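You operate a simulated robot arm through the tools that you are given. There is no shell and no other tool.

You are at the controls of a simulated robot arm. One attempt, no reset.

## Task
Put things in order on the cream-legged table. At the end: the tall orange tin stands where the gold brass roller stood; the orange pad stands where the steel cup stood; the gold brass roller stands on top of the brown small orange-banded carton; the steel cup stands where the tall orange tin stood; whatever was shut is shut again. Leave all else as you found it, and nothing knocked over.

It is judged by the outcome, as a careful person would: the job done as asked, and still so three seconds after it is handed in. It fails if anything else is knocked over, pushed out of place, dropped, spilled or broken.

## Robot
A 6-joint arm with a two-finger parallel gripper, fixed in place. Base frame: the origin is on the floor under the middle of its stand, x ahead of it, y to its left, z up; the work surface is at about z = 740. Units: mm, degrees, N and s.
With the tool pointing down near the work surface it reaches from about 200 to 640 mm from the base axis. Its first joint turns from -66.0 to 66.0 degrees. Payload 2.7 kg.
The tool frame sits at the grasp point between the pads (the TCP): z along the fingers, y along the line on which they close. The tips reach 23 mm beyond it. The gripper opens to 94 mm. The fingers are 38 mm wide and 10 mm thick; the gripper's body (54 by 96 mm) begins 39 mm behind the TCP.
Orientation is told as [roll, pitch, yaw] about the base's x, y, z axes, in that order, counted from this pose: with the fingers straight down and closing along the base's y, the tool's x points along the base's -x, its y along +y and its z along -z.

## Interface
- The arm moves only by the tool jog_arm. Its argument "rows" is a list that holds one entry, the list of rows, each a list of 7 numbers: the gripper command, from -1 (shut) to 1 (fully open), values between in proportion, then the shift along the tool's x, y, z in units of 150 mm (1.0 is 150 mm), then the turn, a rotation vector about the tool's x, y, z in units of 180 degrees (1.0 is 180 degrees). In form: [[[jaw, tx, ty, tz, wx, wy, wz], ...]]. A call has 1 to 20 rows; each row is the pose to reach, as a shift and turn from the pose commanded when the call began, along the tool's axes at that moment. A call with a number of a shift or a turn outside -1 to 1 is refused whole. Rows are played at 5 a second. More than 50 mm and 8.6 degrees between two rows, or a gripper value outside its range, and nothing of the call is played. Where a pose cannot be reached the arm comes as near as it can. A force on the tool above 40 N (or 10 N above the force at the start of the call, whichever is more), or a blocked arm, ends the call early, and 0.2 s more pass. The fingers move at their own pace (about 45 mm/s each) and stop on an object; they squeeze with about 24 N. The grip force told is the motor's: it shows also when the fingers shut on nothing. Time passes only in rows, and 0.2 s behind the last, so rows that repeat a pose let the fingers close. It gives the time, the measured TCP pose, the force on the tool (base axes), the opening and the grip force at its end, in the units of the frame above (readings bear some noise), with the torque about the TCP (base axes, N m) and any sound that the robot's microphone picked up, and new pictures: "show" is both (left out), scene, wrist or none.
- Cameras (640 x 400 px; columns grow to the right, rows downward): "scene" is fixed at [80.6, -452.4, 1384]; the picture's right is [0.62, -0.78, 0.00], its down [-0.60, -0.48, -0.64] and it looks along [0.50, 0.40, -0.77] (base axes); focal length 343 px, centre (320, 200). "wrist" rides on the gripper at [87, 16, -74] in the tool frame; the picture's right is [-0.18, 0.98, 0.00], its down [-0.58, -0.11, -0.81] and it looks along [-0.79, -0.15, 0.59] (tool axes); focal length 243 px, centre (320, 200).
- locate(camera, pixels): for up to 12 pixels [column, row] of the newest picture of that camera ("zoom" is the newest enlarged one), the place [x, y, z] in the base frame of the surface seen there, good to about 2 mm. No time passes.
- inspect(camera, box): a new picture of the part [left, top, right, bottom] of that camera's present view, enlarged. No time passes.
- close_job(): hands the job in; it is judged then, once.

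Open the gripper and draw the arm clear of the work before you hand the job in, unless the task says otherwise.

The tools are called after ">>>" as a command line: name --argument value ..., lists and objects as JSON in quotes. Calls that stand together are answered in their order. jog_arm: Moves the arm, as the interface text tells. Its arguments: {"type":"object","properties":{"rows":{"type":"array","items":{"type":"array","items":{"type":"array","items":{"type":"number"}}}},"show":{"type":"string","enum":["both","scene","wrist","none"]}},"required":["rows"]} The other tools are called the same way: locate (camera, pixels) gives the place of the surface under pixels of a picture; inspect (camera, box) takes an enlarged picture of a part of a camera's view; close_job () hands the job in.

At the start:

```text
t: 0.0
eef_pos: [324.6, -123.2, 1011.0]
orientation: [-0.1, 0.2, 0.0]
force: [0.0, 0.0, -0.9]
torque: [-0.01, 0.02, 0.01]
width: 93.9
grasp_force: 0.1
```

scene: 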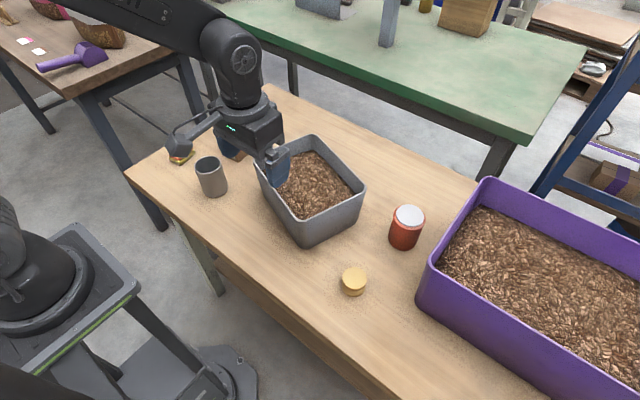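
wrist: 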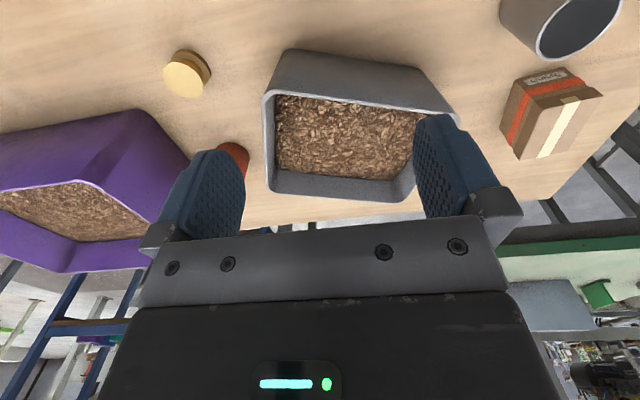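

The scene shows the steel cup near (211,176), brass roller (354,281), orange tin (406,227), grey bin (312,190), and something behind the gripper near (180,155). I'll enlarge parts of both views to find the carton and the orange pad.

>>> inspect --camera "scene" --box '[120, 80, 300, 220]'

>>> inspect --camera "wrist" --box '[440, 0, 640, 200]'

>>> inspect --camera "scene" --box '[240, 120, 460, 310]'

```text
2.86 times, centred on (210, 150) of scene
```

zoom: 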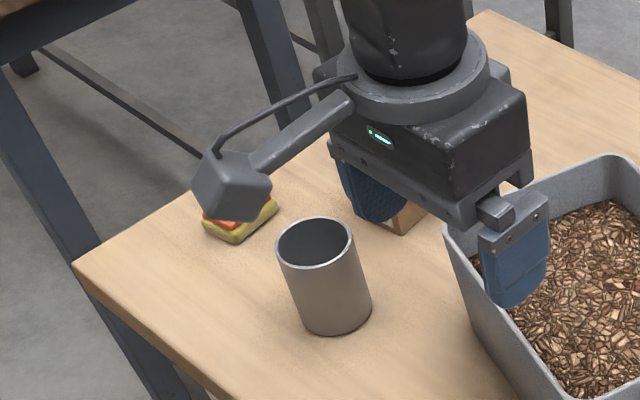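

```text
2.00 times, centred on (540, 100) of wrist
```

zoom: 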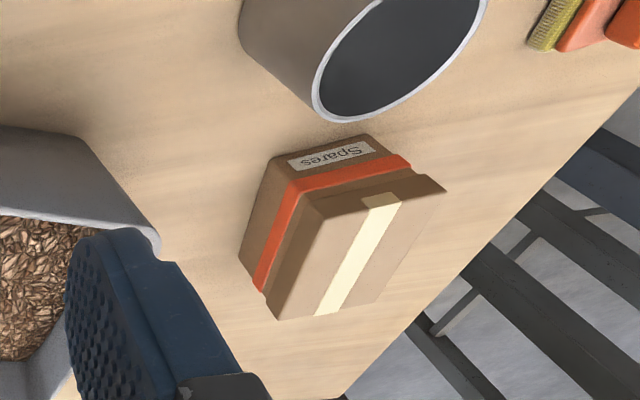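

```text
2.11 times, centred on (350, 215) of scene
```

zoom: 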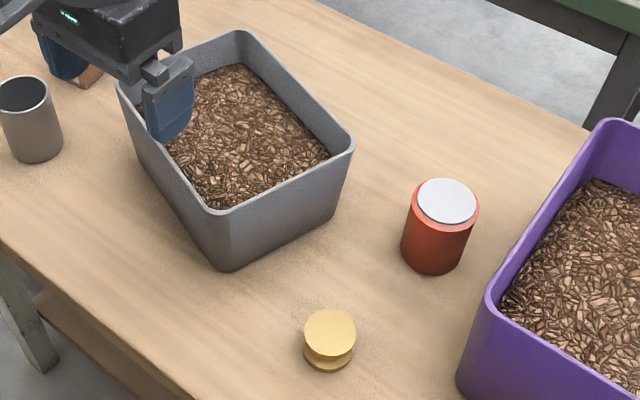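

I'll measure the items visible in the scene picture: roller, tin, cup, bin edges and the object at (180,155).

>>> locate --camera "scene" --pixels '[[354, 275], [354, 292], [408, 214], [403, 245], [207, 163], [215, 195], [180, 160], [177, 153], [312, 245], [365, 187], [430, 265], [312, 135]]'

>>> locate --camera "wrist" --pixels '[[555, 110], [550, 76], [515, 110], [580, 30], [635, 10], [615, 5], [180, 78], [200, 60], [230, 160], [270, 100], [455, 110], [290, 50]]'

```text
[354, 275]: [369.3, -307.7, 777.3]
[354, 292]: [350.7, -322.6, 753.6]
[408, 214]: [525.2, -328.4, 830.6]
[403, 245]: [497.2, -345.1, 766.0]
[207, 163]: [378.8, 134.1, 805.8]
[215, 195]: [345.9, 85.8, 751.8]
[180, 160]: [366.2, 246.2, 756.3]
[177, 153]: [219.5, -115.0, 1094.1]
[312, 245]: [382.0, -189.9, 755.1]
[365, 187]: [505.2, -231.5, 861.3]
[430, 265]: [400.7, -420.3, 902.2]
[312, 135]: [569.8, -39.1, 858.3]
```

```text
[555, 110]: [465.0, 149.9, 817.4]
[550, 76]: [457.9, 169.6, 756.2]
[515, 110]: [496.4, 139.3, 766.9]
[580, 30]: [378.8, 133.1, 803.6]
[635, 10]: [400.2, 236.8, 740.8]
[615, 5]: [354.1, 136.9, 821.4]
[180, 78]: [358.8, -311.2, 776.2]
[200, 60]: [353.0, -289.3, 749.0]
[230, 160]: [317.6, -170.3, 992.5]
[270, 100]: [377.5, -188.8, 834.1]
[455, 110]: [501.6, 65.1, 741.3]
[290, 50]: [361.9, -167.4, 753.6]
```

The pad on the far left is only partly visible. I'll move the empty gripper left at its present height (tips at z≈988, well above everything) to look at the cup, carton and pad.

>>> jog_arm --rows '[[[1, 0.06, 0.2, 0, 0, 0, 0], [1, 0.12, 0.4, 0, 0, 0, 0], [1, 0.2, 0.6, 0, 0, 0, 0], [1, 0.26, 0.8, 0, 0, 0, 0], [1, 0.3, 1.0, 0, 0, 0, 0], [1, 0.3, 1.0, 0, 0, 0, 0]]]'

```text
t: 1.4
eef_pos: [277.6, 28.1, 1012.4]
orientation: [0.1, 0.1, 0.0]
force: [0.0, -0.1, -0.5]
torque: [0.0, 0.01, 0.02]
width: 94.2
grasp_force: 0.0
```

scene: 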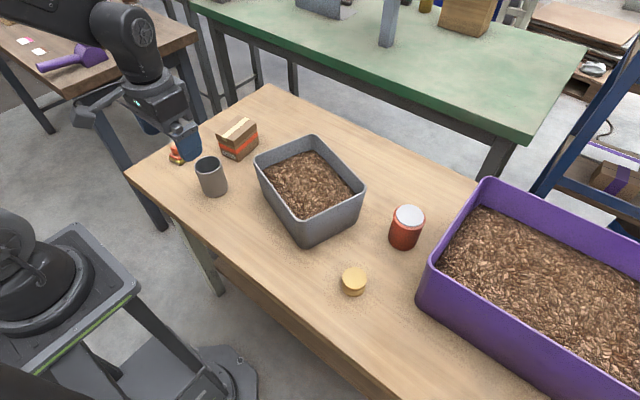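
wrist: 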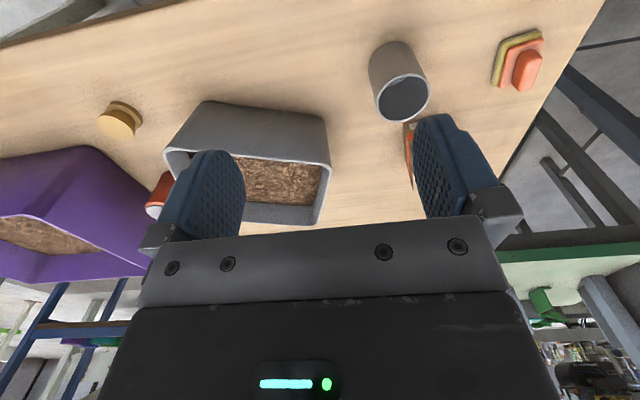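

The wrist view now shows the pad at (518,60). I'll enlarge it, and the carton and cup in both views.

>>> inspect --camera "wrist" --box '[460, 10, 600, 110]'

>>> inspect --camera "scene" --box '[150, 100, 290, 210]'

```text
4.00 times, centred on (530, 60) of wrist
```

zoom: 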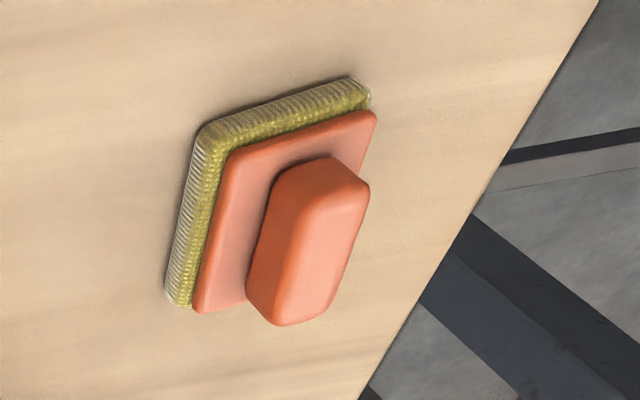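

```text
3.64 times, centred on (220, 155) of scene
```

zoom: 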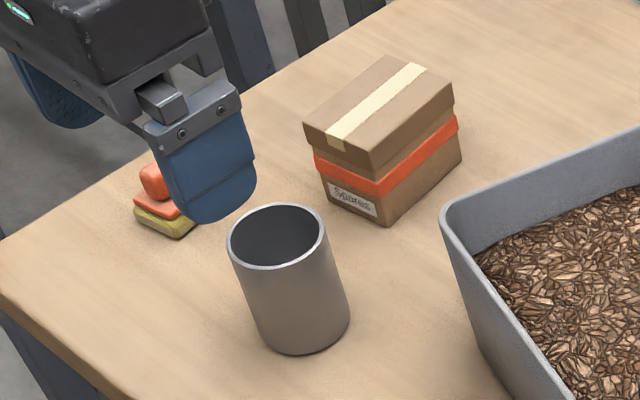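

Carton top corners and cup rim are clear in the zoom; I'll measure them along with the table points nearby.

>>> locate --camera "zoom" --pixels '[[308, 124], [387, 60], [450, 94], [371, 164], [378, 110], [230, 247], [324, 236], [279, 206], [277, 266], [297, 349], [385, 222], [270, 225]]'

>>> locate --camera "wrist" --pixels '[[120, 125], [100, 118], [134, 135], [125, 105], [496, 86], [507, 42], [540, 31], [526, 70], [541, 38], [524, 88], [404, 100], [518, 90]]'

```text
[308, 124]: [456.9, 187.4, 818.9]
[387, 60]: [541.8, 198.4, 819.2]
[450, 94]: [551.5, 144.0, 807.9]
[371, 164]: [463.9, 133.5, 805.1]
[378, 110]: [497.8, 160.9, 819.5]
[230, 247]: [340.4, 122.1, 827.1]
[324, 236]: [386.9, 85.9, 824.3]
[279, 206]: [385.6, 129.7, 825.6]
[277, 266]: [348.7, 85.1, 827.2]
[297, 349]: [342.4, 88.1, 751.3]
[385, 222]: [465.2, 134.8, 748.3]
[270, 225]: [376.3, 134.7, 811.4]
```

```text
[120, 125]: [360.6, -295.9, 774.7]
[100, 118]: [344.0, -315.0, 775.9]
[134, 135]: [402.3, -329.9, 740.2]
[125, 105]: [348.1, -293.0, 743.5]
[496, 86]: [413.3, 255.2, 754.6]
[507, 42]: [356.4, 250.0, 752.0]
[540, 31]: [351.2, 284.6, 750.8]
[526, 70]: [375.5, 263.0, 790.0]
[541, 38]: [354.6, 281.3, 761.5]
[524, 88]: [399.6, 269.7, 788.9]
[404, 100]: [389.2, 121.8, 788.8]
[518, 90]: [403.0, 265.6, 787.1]
```

Next I measure the tin, roller, purple bin and grey bin in the clear scene view for clearance planning.

>>> inspect --camera "scene" --box '[320, 170, 500, 310]'

>>> locate --camera "scene" --pixels '[[480, 180], [455, 222], [430, 263], [418, 290], [460, 200], [416, 300], [255, 160], [308, 222], [312, 135], [365, 187], [262, 178], [306, 245]]'

```text
2.86 times, centred on (410, 240) of scene
```

zoom: 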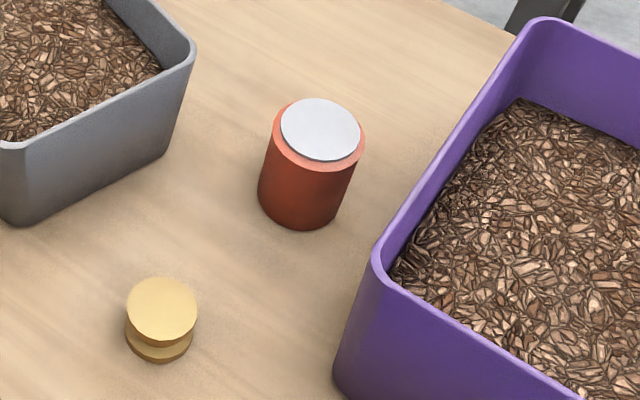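

```text
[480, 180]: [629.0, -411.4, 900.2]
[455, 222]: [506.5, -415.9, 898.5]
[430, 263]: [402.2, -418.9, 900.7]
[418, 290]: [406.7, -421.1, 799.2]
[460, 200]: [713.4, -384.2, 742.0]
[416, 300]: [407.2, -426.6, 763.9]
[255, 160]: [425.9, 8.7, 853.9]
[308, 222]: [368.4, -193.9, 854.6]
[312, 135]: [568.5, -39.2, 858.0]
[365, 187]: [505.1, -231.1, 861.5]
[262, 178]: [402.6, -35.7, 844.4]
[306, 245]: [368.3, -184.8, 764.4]
```

>>> locate --camera "zoom" --pixels '[[320, 128], [284, 128], [357, 130], [320, 102], [320, 158], [275, 130], [363, 142], [316, 166], [300, 226], [262, 190], [345, 205], [318, 163]]'

>>> locate --camera "zoom" --pixels '[[162, 308], [130, 308], [194, 312], [164, 282], [162, 340], [158, 358], [127, 330], [192, 342], [380, 240], [190, 45], [160, 160], [345, 385]]'

```text
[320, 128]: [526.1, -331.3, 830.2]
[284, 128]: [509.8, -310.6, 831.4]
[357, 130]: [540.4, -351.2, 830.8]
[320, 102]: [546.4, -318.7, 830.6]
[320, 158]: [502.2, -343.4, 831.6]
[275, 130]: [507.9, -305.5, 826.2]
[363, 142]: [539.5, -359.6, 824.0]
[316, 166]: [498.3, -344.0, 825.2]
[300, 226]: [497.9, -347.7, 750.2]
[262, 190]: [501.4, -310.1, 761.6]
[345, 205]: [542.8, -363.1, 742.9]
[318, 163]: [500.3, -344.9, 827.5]
```

```text
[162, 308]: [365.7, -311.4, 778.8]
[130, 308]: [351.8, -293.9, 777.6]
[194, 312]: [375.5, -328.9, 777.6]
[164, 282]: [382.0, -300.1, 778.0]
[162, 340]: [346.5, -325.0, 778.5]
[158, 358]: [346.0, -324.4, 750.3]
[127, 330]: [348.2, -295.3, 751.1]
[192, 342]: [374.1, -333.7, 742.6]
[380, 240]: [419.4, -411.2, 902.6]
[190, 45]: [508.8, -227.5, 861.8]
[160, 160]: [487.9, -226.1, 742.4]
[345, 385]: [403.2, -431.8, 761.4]
```

Roller: centre ≈(364,−312), top z≈778, Ø≈43. Tin: centre ≈(524,−332), top 831, Ø≈62. Purple wall at y≈−412, grey bin's right wall at y≈−231. The roller goes first, so I travel high toward it.

>>> jog_arm --rows '[[[1, -0.05, -0.25, 0, 0, 0, 0], [1, -0.1, -0.5, 0, 0, 0, 0], [1, -0.15, -0.75, 0, 0, 0, 0], [1, -0.2, -1.0, 0, 0, 0, 0], [1, -0.2, -1.0, 0, 0, 0, 0]]]' --show "none"

>>> jog_arm --rows '[[[1, -0.05, -0.25, 0, 0, 0, 0], [1, -0.1, -0.5, 0, 0, 0, 0], [1, -0.15, -0.75, 0, 0, 0, 0], [1, -0.2, -1.0, 0, 0, 0, 0], [1, -0.2, -1.0, 0, 0, 0, 0]]]'

```text
t: 2.6
eef_pos: [307.4, -122.9, 1009.8]
orientation: [0.0, 0.1, 0.0]
force: [-0.6, -0.2, -0.7]
torque: [-0.05, -0.02, 0.0]
width: 94.1
grasp_force: 0.0
```

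```text
t: 3.8
eef_pos: [338.0, -272.7, 1012.1]
orientation: [0.0, 0.0, 0.0]
force: [-0.2, 0.3, 0.0]
torque: [0.0, 0.0, 0.01]
width: 93.9
grasp_force: 0.0
```

scene: 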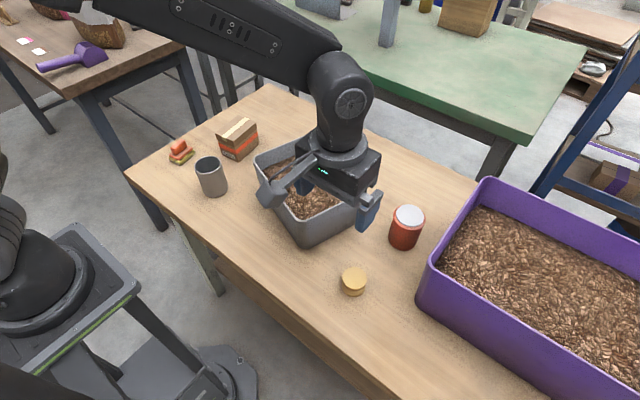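
wrist: 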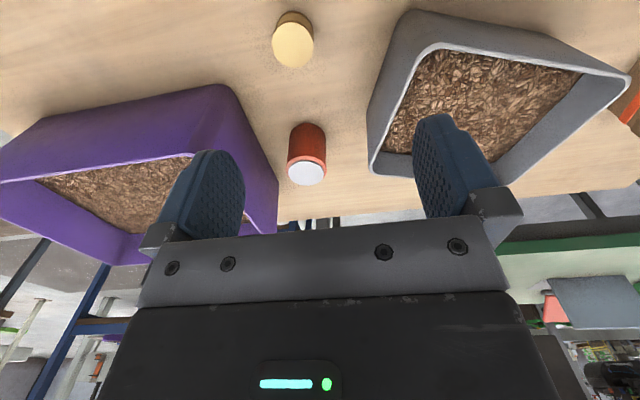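

The roller is at wrist (293,42), and the pad is now clear at scene (180,150). I'll inspect and measure both before going down.

>>> inspect --camera "scene" --box '[150, 120, 230, 200]'

>>> locate --camera "wrist" --pixels '[[293, 45], [273, 42], [313, 45], [293, 65], [293, 25], [290, 14], [306, 172], [292, 172], [324, 170], [306, 184], [307, 130], [306, 160]]'

```text
5.00 times, centred on (190, 160) of scene
```

zoom: 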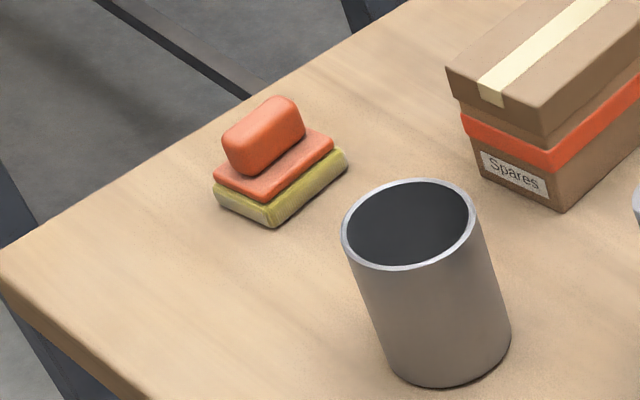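

```text
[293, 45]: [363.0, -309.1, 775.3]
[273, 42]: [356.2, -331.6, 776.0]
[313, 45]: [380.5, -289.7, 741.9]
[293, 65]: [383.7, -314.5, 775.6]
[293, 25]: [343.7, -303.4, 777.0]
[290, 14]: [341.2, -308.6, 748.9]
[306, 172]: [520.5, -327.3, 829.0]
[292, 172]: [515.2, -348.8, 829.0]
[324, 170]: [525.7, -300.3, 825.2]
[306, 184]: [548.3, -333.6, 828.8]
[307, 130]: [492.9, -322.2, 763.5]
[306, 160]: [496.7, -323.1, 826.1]
```

I'll measure the pad's outline and the cup's interior, to see whether it holds something.

>>> locate --camera "zoom" --pixels '[[405, 240], [405, 205], [380, 230], [430, 250], [216, 180], [319, 132], [332, 146], [268, 200], [346, 160], [270, 222], [265, 130], [222, 135]]'

>>> locate --camera "zoom" --pixels '[[275, 100], [303, 120], [237, 172], [250, 150], [285, 115], [343, 225], [474, 215], [405, 181], [405, 267], [430, 385], [215, 195], [340, 175]]'

```text
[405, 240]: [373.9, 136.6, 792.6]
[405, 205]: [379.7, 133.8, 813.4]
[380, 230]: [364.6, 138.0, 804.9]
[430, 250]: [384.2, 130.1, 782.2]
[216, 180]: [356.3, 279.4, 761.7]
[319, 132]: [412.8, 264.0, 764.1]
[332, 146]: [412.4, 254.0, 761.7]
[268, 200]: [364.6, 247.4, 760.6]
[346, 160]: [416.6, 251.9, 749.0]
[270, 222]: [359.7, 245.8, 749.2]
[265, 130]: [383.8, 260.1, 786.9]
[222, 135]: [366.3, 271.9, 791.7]
```

```text
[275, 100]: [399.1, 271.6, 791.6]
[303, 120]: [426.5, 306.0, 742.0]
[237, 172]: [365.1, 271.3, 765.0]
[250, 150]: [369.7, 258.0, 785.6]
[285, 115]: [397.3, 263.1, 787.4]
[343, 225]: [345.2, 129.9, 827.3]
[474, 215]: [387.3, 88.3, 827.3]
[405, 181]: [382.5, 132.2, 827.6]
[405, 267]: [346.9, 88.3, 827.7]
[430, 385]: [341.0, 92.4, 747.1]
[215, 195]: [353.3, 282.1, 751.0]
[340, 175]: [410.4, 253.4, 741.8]
```

The cup is empty and the roller centre is about (364,−311.5). I'll shift over it and descend partway to z≈870, then check alignment.

>>> jog_arm --rows '[[[1, -0.086, -0.13, 0.0, 0, 0, 0], [1, -0.172, -0.259, 0.1, 0, 0, 0], [1, -0.172, -0.259, 0.3, 0, 0, 0], [1, -0.172, -0.259, 0.5, 0, 0, 0], [1, -0.172, -0.259, 0.7, 0, 0, 0], [1, -0.172, -0.259, 0.9, 0, 0, 0], [1, -0.172, -0.259, 0.94, 0, 0, 0], [1, -0.172, -0.259, 0.94, 0, 0, 0]]]'

```text
t: 5.6
eef_pos: [364.3, -311.5, 869.1]
orientation: [0.0, 0.1, 0.0]
force: [0.0, 0.3, 0.0]
torque: [0.0, 0.01, 0.0]
width: 93.9
grasp_force: 0.0
```

scene: 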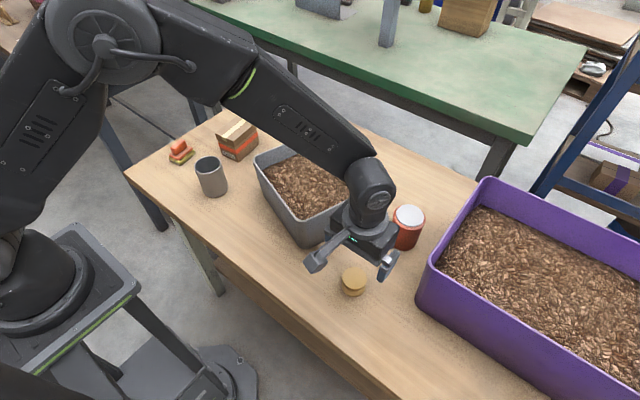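
wrist: 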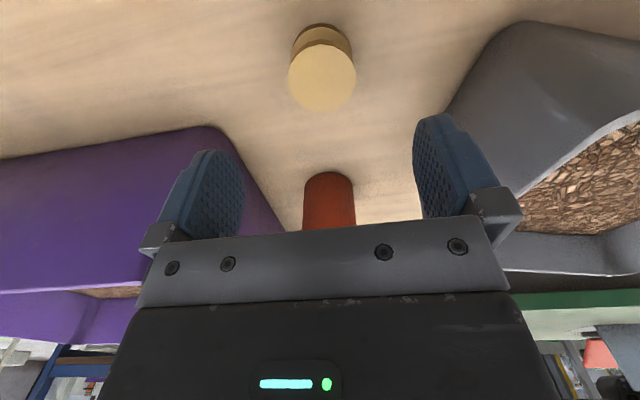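

The roller sits between the fingers in the wrist view (top at (322,75)). I'll measure its top outline once more for an exact centre.

>>> locate --camera "wrist" --pixels '[[322, 75], [291, 75], [353, 75], [322, 107], [322, 46], [300, 50], [345, 52], [320, 32], [320, 25], [295, 40], [349, 40]]'

```text
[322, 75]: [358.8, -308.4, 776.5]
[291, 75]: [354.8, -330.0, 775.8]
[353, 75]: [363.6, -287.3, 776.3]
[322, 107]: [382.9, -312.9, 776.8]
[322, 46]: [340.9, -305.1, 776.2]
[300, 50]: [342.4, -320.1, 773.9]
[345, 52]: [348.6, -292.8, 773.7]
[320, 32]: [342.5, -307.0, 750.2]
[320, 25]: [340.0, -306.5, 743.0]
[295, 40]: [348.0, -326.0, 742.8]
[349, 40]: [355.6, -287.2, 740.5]
```

The centre comes out at about (362.5,−310), so only a 1–2 mm correction. I'll descend to TCP z≈768 (tips ≈745) with the jaw open.

>>> jog_arm --rows '[[[1, 0.01, 0.007, 0.15, 0, 0, 0], [1, 0.01, 0.007, 0.3, 0, 0, 0], [1, 0.01, 0.007, 0.45, 0, 0, 0], [1, 0.01, 0.007, 0.58, 0, 0, 0], [1, 0.01, 0.007, 0.65, 0, 0, 0], [1, 0.01, 0.007, 0.68, 0, 0, 0], [1, 0.01, 0.007, 0.68, 0, 0, 0]]]'

```text
t: 7.2
eef_pos: [362.9, -309.5, 768.3]
orientation: [0.0, 0.2, 0.0]
force: [0.1, 0.1, 0.6]
torque: [-0.01, 0.0, 0.0]
width: 94.2
grasp_force: 0.1
```

scene: 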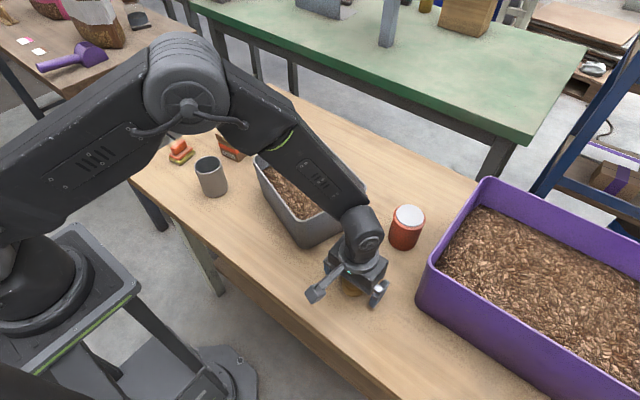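
wrist: 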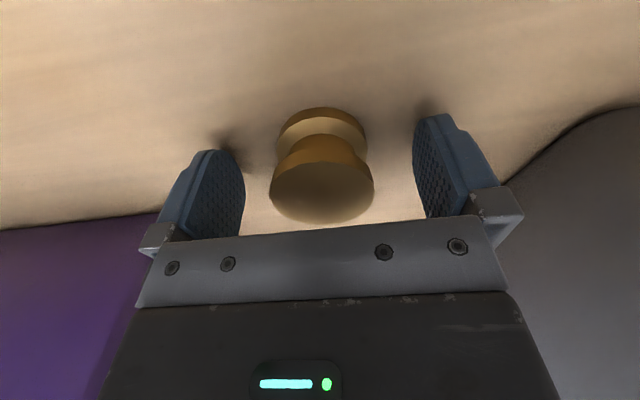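

The roller is centred between the fingers at (322,165), with no contact force. Closing on it.

>>> jog_arm --rows '[[[0.3, 0, 0, 0, 0, 0, 0], [0, 0, 0, 0, 0, 0, 0], [-0.3, 0, 0, 0, 0, 0, 0], [-1, 0, 0, 0, 0, 0, 0], [-1, 0, 0, 0, 0, 0, 0], [-1, 0, 0, 0, 0, 0, 0], [-1, 0, 0, 0, 0, 0, 0]]]' --show "wrist"

```text
t: 8.8
eef_pos: [363.1, -310.4, 768.4]
orientation: [-0.1, 0.0, 0.0]
force: [-1.1, 0.4, 1.7]
torque: [-0.01, -0.01, 0.01]
width: 47.1
grasp_force: 24.2
```

wrist: 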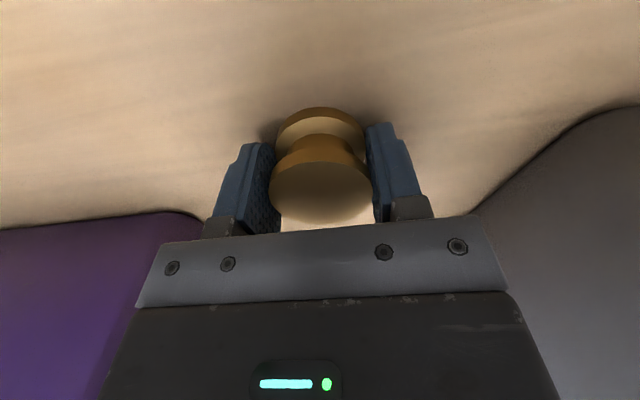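

Gripped at 47 mm with 24 N. Lifting straight up slowly first, then faster.

>>> jog_arm --rows '[[[-1, 0, 0, -0.03, 0, 0, 0], [-1, 0, 0, -0.1, 0, 0, 0], [-1, 0, 0, -0.25, 0, 0, 0], [-1, 0, 0, -0.45, 0, 0, 0], [-1, 0, 0, -0.65, 0, 0, 0], [-1, 0, 0, -0.85, 0, 0, 0], [-1, 0, 0, -1.0, 0, 0, 0], [-1, 0, 0, -1.0, 0, 0, 0]]]'

```text
t: 10.6
eef_pos: [363.3, -309.5, 917.5]
orientation: [0.0, 0.1, 0.0]
force: [0.4, 0.5, -1.7]
torque: [-0.01, 0.02, -0.02]
width: 47.1
grasp_force: 24.0
```

scene: 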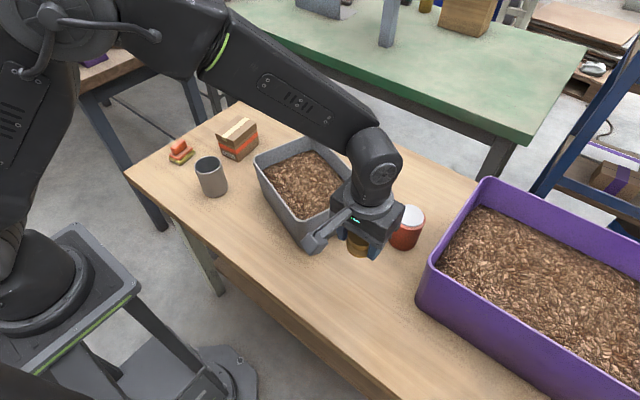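
wrist: 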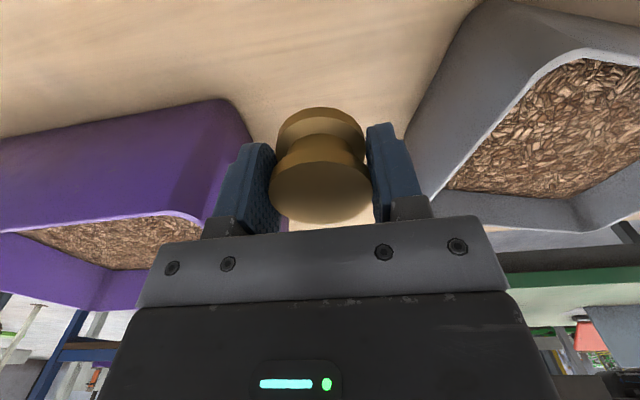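

The roller is held and hanging clear. I carry it at z≈967 across the grey bin toward the carton, in three stages.

>>> jog_arm --rows '[[[-1, 0, 0.03, -0.12, 0, 0, 0], [-1, -0.05, 0.15, -0.25, 0, 0, 0], [-1, -0.1, 0.33, -0.33, 0, 0, 0], [-1, -0.16, 0.52, -0.33, 0, 0, 0], [-1, -0.22, 0.72, -0.33, 0, 0, 0], [-1, -0.27, 0.88, -0.33, 0, 0, 0], [-1, -0.3, 1.0, -0.33, 0, 0, 0], [-1, -0.3, 1.0, -0.33, 0, 0, 0]]]' --show "none"

>>> jog_arm --rows '[[[-1, -0.03, 0.1, 0, 0, 0, 0], [-1, -0.09, 0.3, 0, 0, 0, 0], [-1, -0.15, 0.5, 0, 0, 0, 0], [-1, -0.21, 0.7, 0, 0, 0, 0], [-1, -0.27, 0.9, 0, 0, 0, 0], [-1, -0.3, 1.0, 0, 0, 0, 0], [-1, -0.3, 1.0, 0, 0, 0, 0]]]' --show "none"

>>> jog_arm --rows '[[[-1, -0.03, 0.1, 0, 0, 0, 0], [-1, -0.09, 0.3, 0, 0, 0, 0], [-1, -0.12, 0.5, 0, 0, 0, 0], [-1, -0.12, 0.7, 0, 0, 0, 0], [-1, -0.12, 0.86, 0, 0, 0, 0], [-1, -0.12, 0.9, 0, 0, 0, 0], [-1, -0.12, 0.9, 0, 0, 0, 0]]]'

```text
t: 12.4
eef_pos: [408.4, -160.1, 967.4]
orientation: [-0.1, 0.0, 0.0]
force: [1.1, -0.4, -0.8]
torque: [-0.01, 0.02, 0.04]
width: 47.1
grasp_force: 24.3
```

```text
t: 14.0
eef_pos: [452.8, -11.5, 967.7]
orientation: [0.0, 0.0, -0.1]
force: [0.2, -0.6, -1.9]
torque: [0.01, -0.01, 0.01]
width: 47.2
grasp_force: 24.5
```

```text
t: 15.6
eef_pos: [472.0, 124.6, 965.6]
orientation: [0.0, 0.1, 0.1]
force: [-1.6, 0.8, -0.7]
torque: [0.01, -0.04, 0.0]
width: 47.1
grasp_force: 23.9
```

scene: 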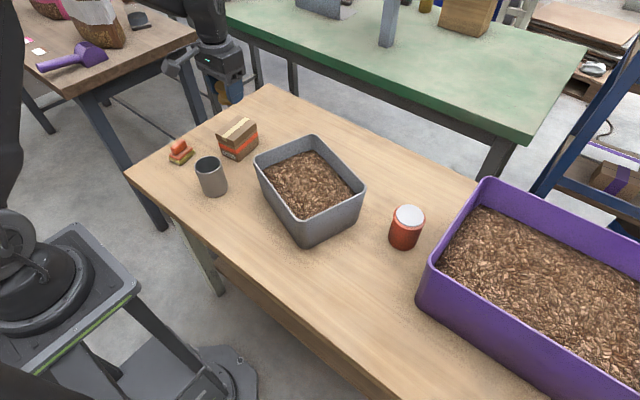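
wrist: 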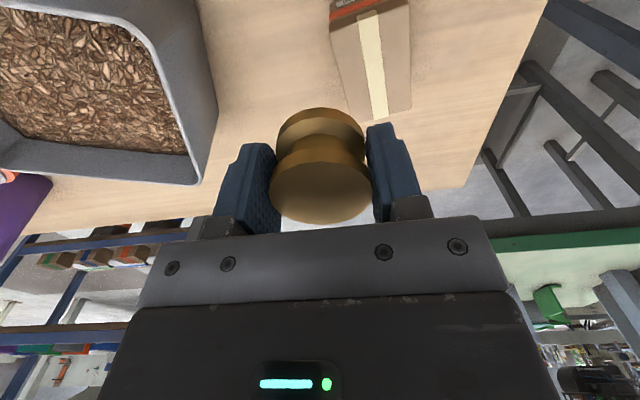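

The carton's top is visible in both views with nothing blocking it. I'll enlarge both and measure its top corners.

>>> inspect --camera "wrist" --box '[300, 0, 440, 130]'

>>> inspect --camera "scene" --box '[200, 100, 280, 170]'

```text
3.08 times, centred on (370, 65) of wrist
```

zoom: 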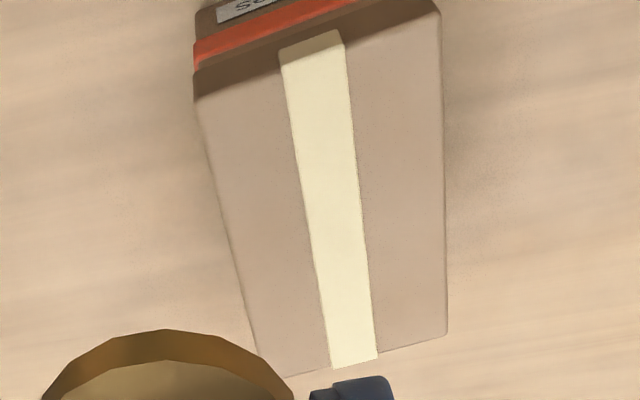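

```text
5.71 times, centred on (240, 135) of scene
```

zoom: 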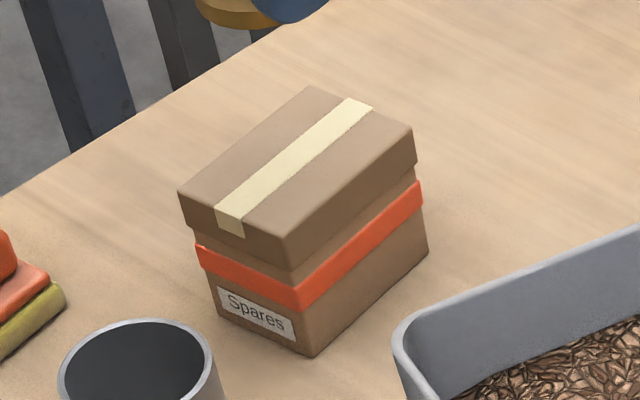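

>>> locate --camera "zoom" --pixels '[[183, 193], [308, 90], [409, 131], [283, 234], [296, 162], [240, 200], [350, 120], [250, 145], [345, 180], [310, 352], [425, 250], [218, 310]]'

>>> locate --camera "wrist" --pixels '[[332, 33], [353, 118], [409, 107], [408, 7], [376, 65], [340, 60], [405, 60]]'

```text
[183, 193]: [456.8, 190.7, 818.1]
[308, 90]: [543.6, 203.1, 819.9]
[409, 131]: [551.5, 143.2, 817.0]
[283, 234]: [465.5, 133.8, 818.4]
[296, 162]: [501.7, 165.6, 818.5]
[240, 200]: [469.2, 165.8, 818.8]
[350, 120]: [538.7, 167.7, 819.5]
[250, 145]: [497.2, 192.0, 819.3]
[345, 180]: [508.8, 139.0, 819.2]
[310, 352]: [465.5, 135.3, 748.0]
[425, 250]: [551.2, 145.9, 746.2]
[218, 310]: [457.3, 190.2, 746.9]
```

```text
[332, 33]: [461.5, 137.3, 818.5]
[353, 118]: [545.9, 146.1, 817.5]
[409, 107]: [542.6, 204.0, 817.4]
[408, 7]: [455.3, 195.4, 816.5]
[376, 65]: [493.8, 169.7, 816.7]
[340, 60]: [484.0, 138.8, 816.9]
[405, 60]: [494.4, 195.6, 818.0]
```

Carton top centre ≈(503,169), z≈818. I move over it and come down to TCP z≈870, which leaves the roller about 24 mm above the lid.

>>> jog_arm --rows '[[[-1, -0.07, 0.1, 0, 0, 0, 0], [-1, -0.15, 0.2, 0, 0, 0, 0], [-1, -0.215, 0.298, 0.05, 0, 0, 0], [-1, -0.215, 0.298, 0.2, 0, 0, 0], [-1, -0.215, 0.298, 0.35, 0, 0, 0], [-1, -0.215, 0.298, 0.5, 0, 0, 0], [-1, -0.215, 0.298, 0.62, 0, 0, 0], [-1, -0.215, 0.298, 0.652, 0, 0, 0], [-1, -0.215, 0.298, 0.652, 0, 0, 0]]]'

```text
t: 17.6
eef_pos: [504.6, 168.3, 868.9]
orientation: [0.0, 0.1, 0.0]
force: [0.3, 0.0, -1.2]
torque: [0.01, -0.05, -0.03]
width: 47.1
grasp_force: 23.9
```

scene: 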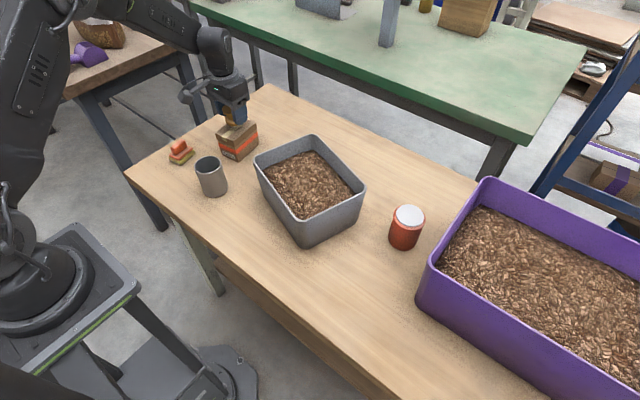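
wrist: 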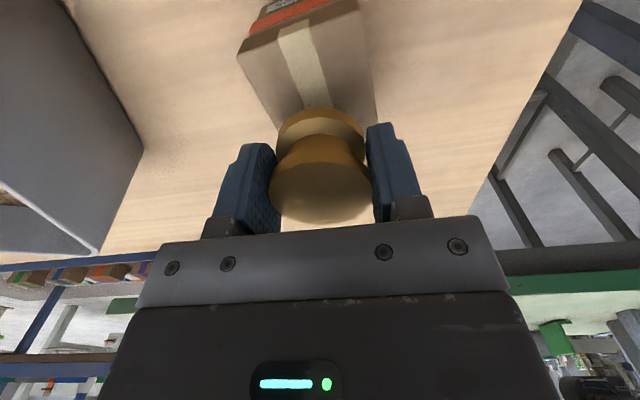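

The roller hangs over the lid with the carton's outline on both sides. I lower to about 850, then look closely before touching down.

>>> jog_arm --rows '[[[-1, 0, 0, 0.05, 0, 0, 0], [-1, 0, 0, 0.1, 0, 0, 0], [-1, 0, 0, 0.127, 0, 0, 0], [-1, 0, 0, 0.127, 0, 0, 0]]]' --show "scene"

>>> inspect --camera "scene" --box '[190, 90, 280, 170]'

```text
t: 18.6
eef_pos: [504.1, 169.2, 849.8]
orientation: [0.0, 0.0, 0.0]
force: [-0.1, 0.7, -1.8]
torque: [-0.02, -0.04, -0.04]
width: 47.3
grasp_force: 23.6
```

scene: 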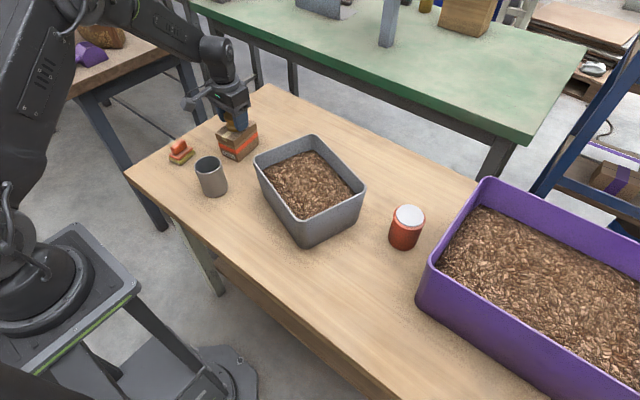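

```text
5.00 times, centred on (235, 130) of scene
```

zoom: 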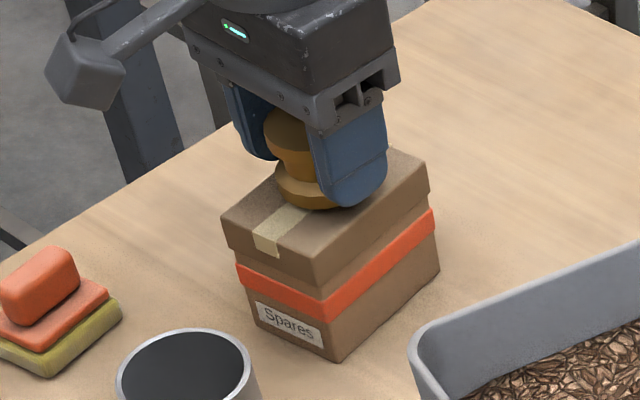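

Well placed over the lid, with a few mm still to go. I lower 3 mm in small steps and watch the vertical force.

>>> jog_arm --rows '[[[-1, 0, 0, 0.005, 0, 0, 0], [-1, 0, 0, 0.01, 0, 0, 0], [-1, 0, 0, 0.015, 0, 0, 0], [-1, 0, 0, 0.02, 0, 0, 0], [-1, 0, 0, 0.02, 0, 0, 0]]]' --show "none"

```text
t: 19.8
eef_pos: [503.1, 169.0, 848.3]
orientation: [0.0, 0.0, 0.0]
force: [-0.5, 0.5, -1.8]
torque: [0.0, -0.01, 0.0]
width: 47.0
grasp_force: 24.2
```

>>> jog_arm --rows '[[[-1, 0, 0, 0.004, 0, 0, 0], [-1, 0, 0, 0.008, 0, 0, 0], [-1, 0, 0, 0.01, 0, 0, 0], [-1, 0, 0, 0.01, 0, 0, 0]]]' --show "none"

```text
t: 20.8
eef_pos: [505.2, 169.6, 846.5]
orientation: [0.1, 0.1, -0.1]
force: [0.6, -0.4, -2.6]
torque: [-0.01, 0.0, -0.06]
width: 46.8
grasp_force: 24.1
```

No contact yet (force about −2 N, just the weight). Another 1 mm down.

>>> jog_arm --rows '[[[-1, 0, 0, 0.003, 0, 0, 0], [-1, 0, 0, 0.007, 0, 0, 0], [-1, 0, 0, 0.007, 0, 0, 0]]]' --show "none"

>>> inspect --camera "scene" --box '[210, 100, 260, 150]'

```text
t: 21.6
eef_pos: [503.4, 169.0, 846.0]
orientation: [0.0, -0.1, 0.0]
force: [-0.4, -2.3, 6.1]
torque: [-0.04, 0.17, 0.09]
width: 47.2
grasp_force: 23.8
```

```text
8.00 times, centred on (235, 125) of scene
```

zoom: 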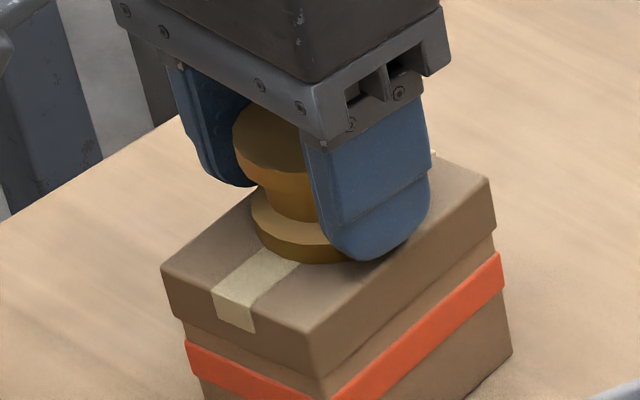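

Fz rose to +6 N, so the roller rests on the lid. Opening gently, small first.

>>> jog_arm --rows '[[[0.03, 0, 0, 0, 0, 0, 0], [0.08, 0, 0, 0, 0, 0, 0], [0.15, 0, 0, 0, 0, 0, 0], [0.3, 0, 0, 0, 0, 0, 0], [0.45, 0, 0, 0, 0, 0, 0], [0.45, 0, 0, 0, 0, 0, 0]]]'

>>> inspect --camera "scene" --box '[200, 95, 270, 165]'

```text
t: 23.0
eef_pos: [505.0, 169.3, 844.2]
orientation: [0.0, 0.1, 0.0]
force: [0.1, 0.0, 0.7]
torque: [-0.01, -0.02, 0.02]
width: 68.2
grasp_force: 0.0
```

scene: 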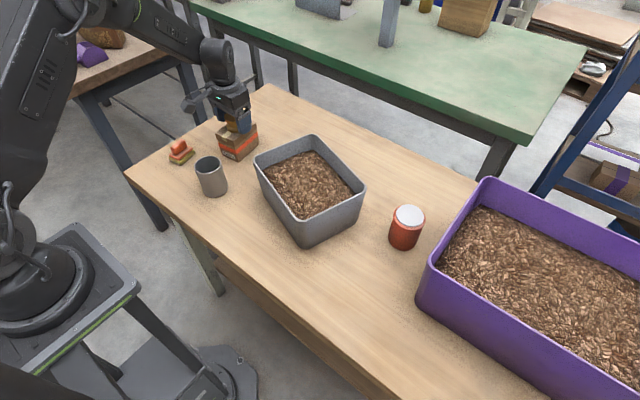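
wrist: 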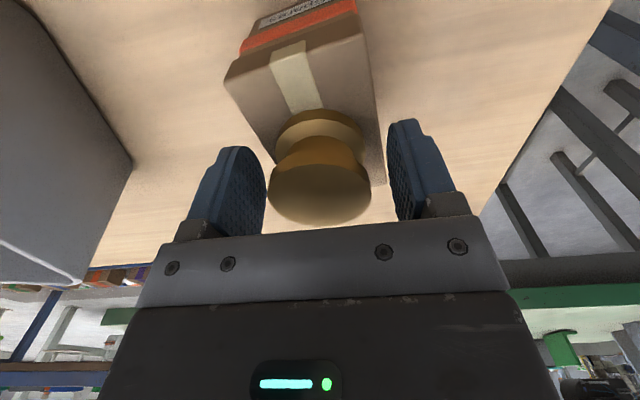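

```text
5.71 times, centred on (235, 130) of scene
```

zoom: 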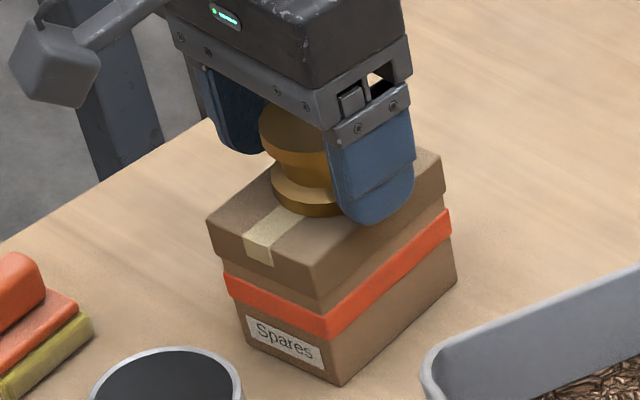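

Released, and the roller stands on the lid. I open fully and rise straight up.

>>> jog_arm --rows '[[[0.7, 0, 0, 0, 0, 0, 0], [0.8, 0, 0, -0.03, 0, 0, 0], [0.8, 0, 0, -0.1, 0, 0, 0], [1, 0, 0, -0.25, 0, 0, 0], [1, 0, 0, -0.45, 0, 0, 0], [1, 0, 0, -0.65, 0, 0, 0], [1, 0, 0, -0.85, 0, 0, 0], [1, 0, 0, -0.85, 0, 0, 0]]]'

>>> inspect --camera "scene" --box '[200, 95, 270, 165]'

```text
t: 24.8
eef_pos: [504.0, 169.9, 975.5]
orientation: [0.0, 0.0, 0.1]
force: [-0.3, -0.6, 0.7]
torque: [0.01, 0.04, 0.02]
width: 93.9
grasp_force: 0.1
```

scene: 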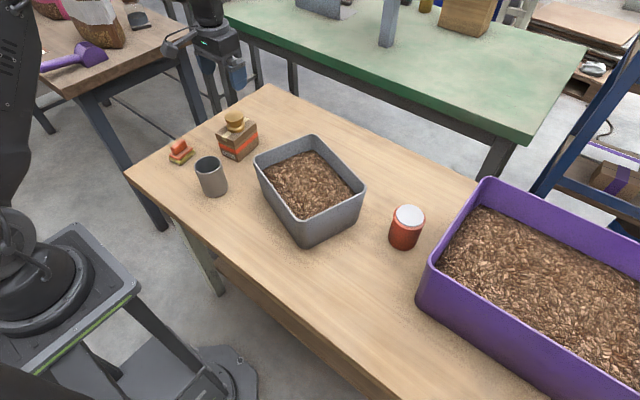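
wrist: 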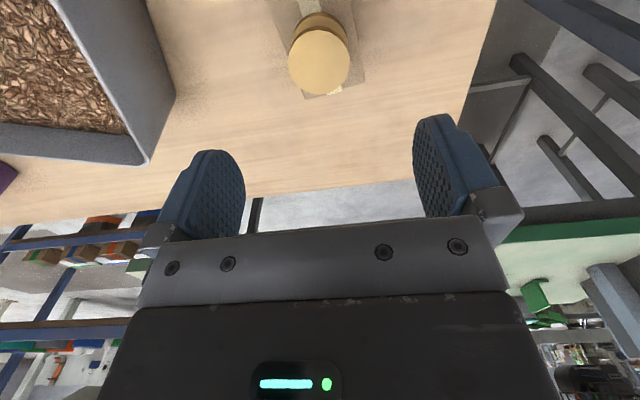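

```text
5.71 times, centred on (235, 130) of scene
```

zoom: 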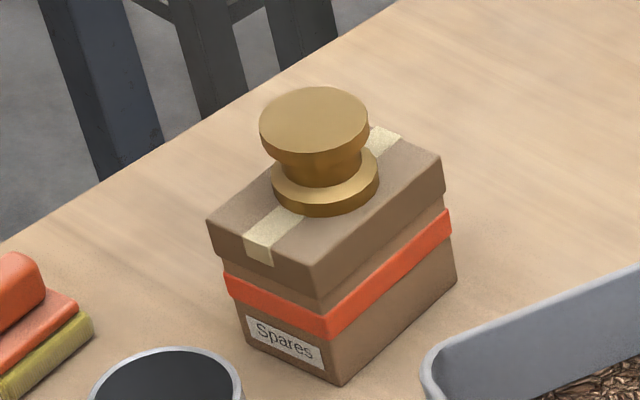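

The roller stands squarely on the carton, axis upright. Next is the tin: I travel back over the grey bin at z≈960 in stages, with the gripper empty.

>>> jog_arm --rows '[[[1, 0.03, -0.15, 0, 0, 0, 0], [1, 0.06, -0.4, 0, 0, 0, 0], [1, 0.1, -0.65, 0, 0, 0, 0], [1, 0.14, -0.88, 0, 0, 0, 0], [1, 0.15, -1.0, 0, 0, 0, 0]]]' --show "none"

>>> jog_arm --rows '[[[1, 0.03, -0.15, 0, 0, 0, 0], [1, 0.06, -0.4, 0, 0, 0, 0], [1, 0.08, -0.65, 0, 0, 0, 0], [1, 0.1, -0.88, 0, 0, 0, 0], [1, 0.1, -1.0, 0, 0, 0, 0]]]' --show "none"

>>> jog_arm --rows '[[[1, 0, -0.15, 0, 0, 0, 0], [1, 0, -0.4, 0, 0, 0, 0], [1, 0, -0.65, 0, 0, 0, 0], [1, 0, -0.88, 0, 0, 0, 0], [1, 0, -1.0, 0, 0, 0, 0], [1, 0, -1.0, 0, 0, 0, 0]]]'

```text
t: 26.0
eef_pos: [481.7, 20.0, 973.9]
orientation: [0.0, 0.1, 0.0]
force: [-0.5, -0.5, 0.2]
torque: [0.01, -0.01, 0.0]
width: 93.8
grasp_force: 0.1
```

```text
t: 27.2
eef_pos: [465.1, -132.2, 972.6]
orientation: [0.0, 0.0, 0.0]
force: [0.1, 0.1, -0.5]
torque: [-0.01, 0.01, -0.03]
width: 93.9
grasp_force: 0.0
```

```text
t: 28.6
eef_pos: [468.0, -281.6, 972.8]
orientation: [0.0, 0.1, 0.0]
force: [-1.2, 0.0, 0.1]
torque: [0.01, 0.01, -0.02]
width: 93.9
grasp_force: 0.1
```

scene: 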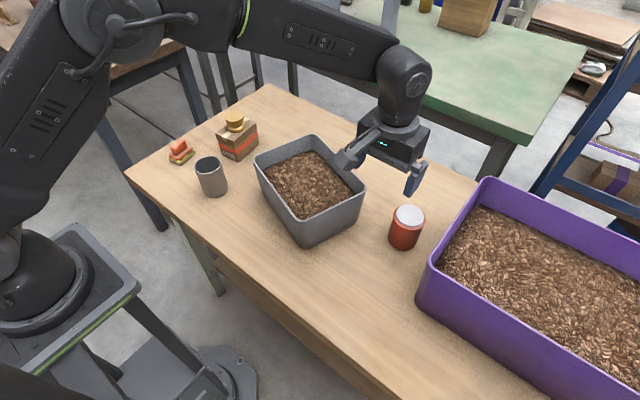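
wrist: 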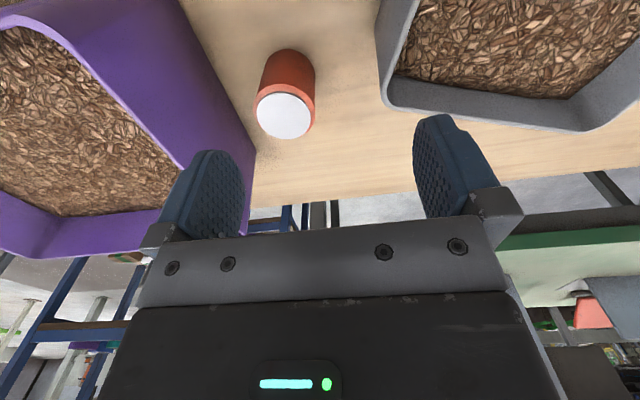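

The tin's lid is at wrist (284,116), with the purple rim to its left and the grey rim to its right. I'll measure the tin again from here.

>>> locate --camera "wrist" --pixels '[[284, 116], [259, 115], [310, 116], [284, 136], [284, 97], [262, 85], [314, 80], [288, 52], [250, 150], [200, 60], [380, 100], [388, 60]]'

>>> inspect --camera "wrist" --box '[220, 30, 360, 160]'

```text
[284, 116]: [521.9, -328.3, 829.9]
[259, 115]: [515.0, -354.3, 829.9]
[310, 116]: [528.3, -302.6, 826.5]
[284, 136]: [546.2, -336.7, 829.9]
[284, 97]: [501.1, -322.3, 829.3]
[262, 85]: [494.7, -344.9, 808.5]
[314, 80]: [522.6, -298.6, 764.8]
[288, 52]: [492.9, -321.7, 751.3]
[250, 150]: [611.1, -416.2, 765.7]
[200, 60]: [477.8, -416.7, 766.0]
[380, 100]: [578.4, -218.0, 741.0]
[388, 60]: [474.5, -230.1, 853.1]
```

```text
3.08 times, centred on (290, 95) of wrist
```

zoom: 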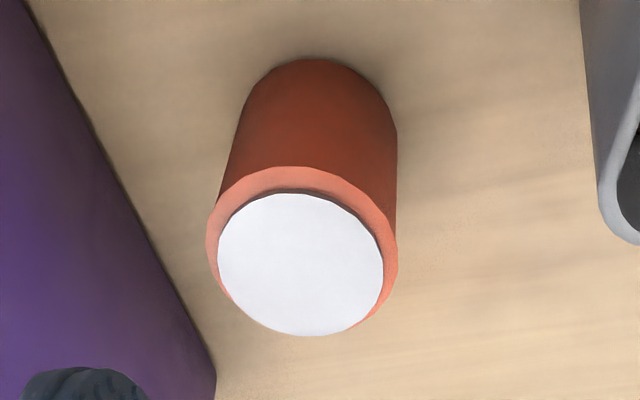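

Averaging both views puts the tin at (523.5,−330.3). I move over it at z≈930 (tips above both rims), with the jaw narrowed to about 85 mm.

>>> jog_arm --rows '[[[0.8, -0.05, -0.05, 0.1, 0, 0, 0], [0.8, -0.12, -0.12, 0.2, 0, 0, 0], [0.8, -0.22, -0.2, 0.287, 0, 0, 0], [0.8, -0.32, -0.28, 0.287, 0, 0, 0], [0.8, -0.387, -0.33, 0.287, 0, 0, 0], [0.8, -0.387, -0.33, 0.287, 0, 0, 0], [0.8, -0.387, -0.33, 0.287, 0, 0, 0]]]'

```text
t: 30.2
eef_pos: [524.5, -330.8, 929.2]
orientation: [0.0, 0.1, 0.0]
force: [0.0, -0.3, -0.1]
torque: [-0.02, 0.01, 0.02]
width: 84.6
grasp_force: 0.0
```

scene: 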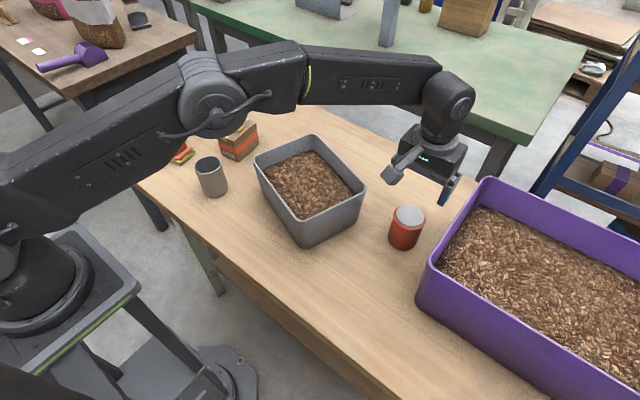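
wrist: 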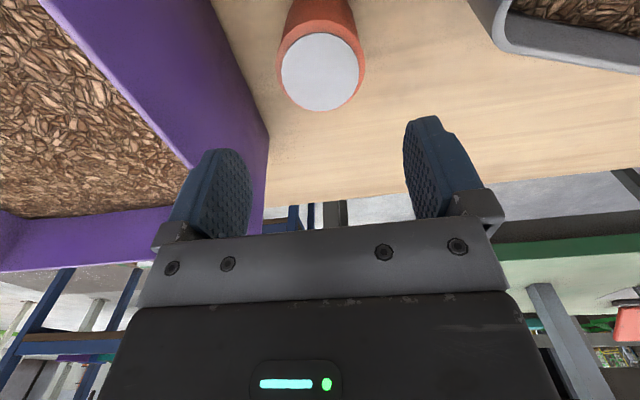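

I'll check arm heights (forearm, wrist) against the bins before descending about 126 mm more.

>>> locate --camera "scene" --pixels '[[370, 100], [410, 103], [445, 100], [440, 130], [465, 150], [430, 155], [450, 190], [392, 172], [320, 95], [443, 145], [460, 195], [405, 160]]'

>>> locate --camera "wrist" --pixels '[[322, 72], [284, 72], [360, 72], [322, 108], [322, 36], [280, 60], [365, 60], [250, 120], [215, 30]]'

```text
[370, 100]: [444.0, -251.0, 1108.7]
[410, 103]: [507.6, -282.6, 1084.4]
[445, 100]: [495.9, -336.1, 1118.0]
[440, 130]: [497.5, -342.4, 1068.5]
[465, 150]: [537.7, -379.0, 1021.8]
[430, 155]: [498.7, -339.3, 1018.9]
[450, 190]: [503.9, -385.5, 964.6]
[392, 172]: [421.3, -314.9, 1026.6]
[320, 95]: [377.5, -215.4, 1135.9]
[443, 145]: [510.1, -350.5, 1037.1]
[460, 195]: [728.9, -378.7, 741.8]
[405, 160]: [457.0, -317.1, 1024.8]
```

```text
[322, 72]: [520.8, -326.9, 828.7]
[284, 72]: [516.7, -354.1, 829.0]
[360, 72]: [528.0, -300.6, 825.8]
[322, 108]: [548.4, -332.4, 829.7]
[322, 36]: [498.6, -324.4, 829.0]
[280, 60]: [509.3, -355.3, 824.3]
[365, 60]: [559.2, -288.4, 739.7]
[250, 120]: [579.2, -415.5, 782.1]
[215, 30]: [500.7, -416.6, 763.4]
```

Clearances are good (forearm well above the rims, body edge y≈−379 against the wall at −412). I descend to TCP z≈803 around the tin.

>>> jog_arm --rows '[[[0.8, 0, 0, 0.15, 0, 0, 0], [0.8, 0, 0, 0.3, 0, 0, 0], [0.8, 0, 0, 0.45, 0, 0, 0], [0.8, 0, 0, 0.58, 0, 0, 0], [0.8, 0, 0, 0.7, 0, 0, 0], [0.8, 0, 0, 0.8, 0, 0, 0], [0.8, 0, 0, 0.84, 0, 0, 0], [0.8, 0, 0, 0.84, 0, 0, 0]]]'

```text
t: 32.0
eef_pos: [524.4, -329.8, 803.0]
orientation: [0.0, 0.2, 0.0]
force: [-0.3, 0.4, -1.3]
torque: [-0.01, -0.03, 0.02]
width: 84.8
grasp_force: 0.2
```

scene: 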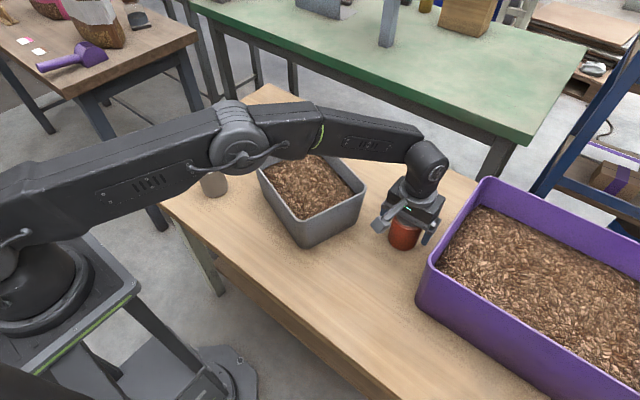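
wrist: 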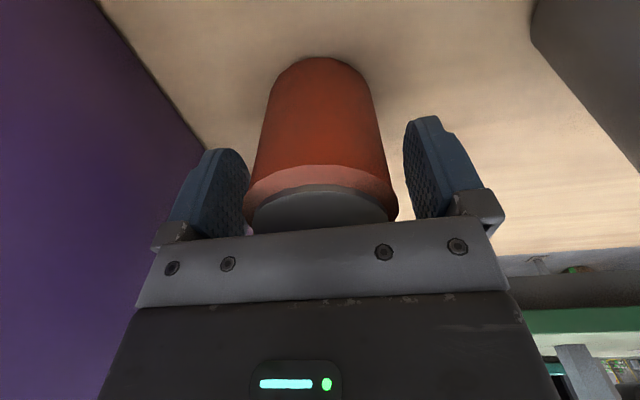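

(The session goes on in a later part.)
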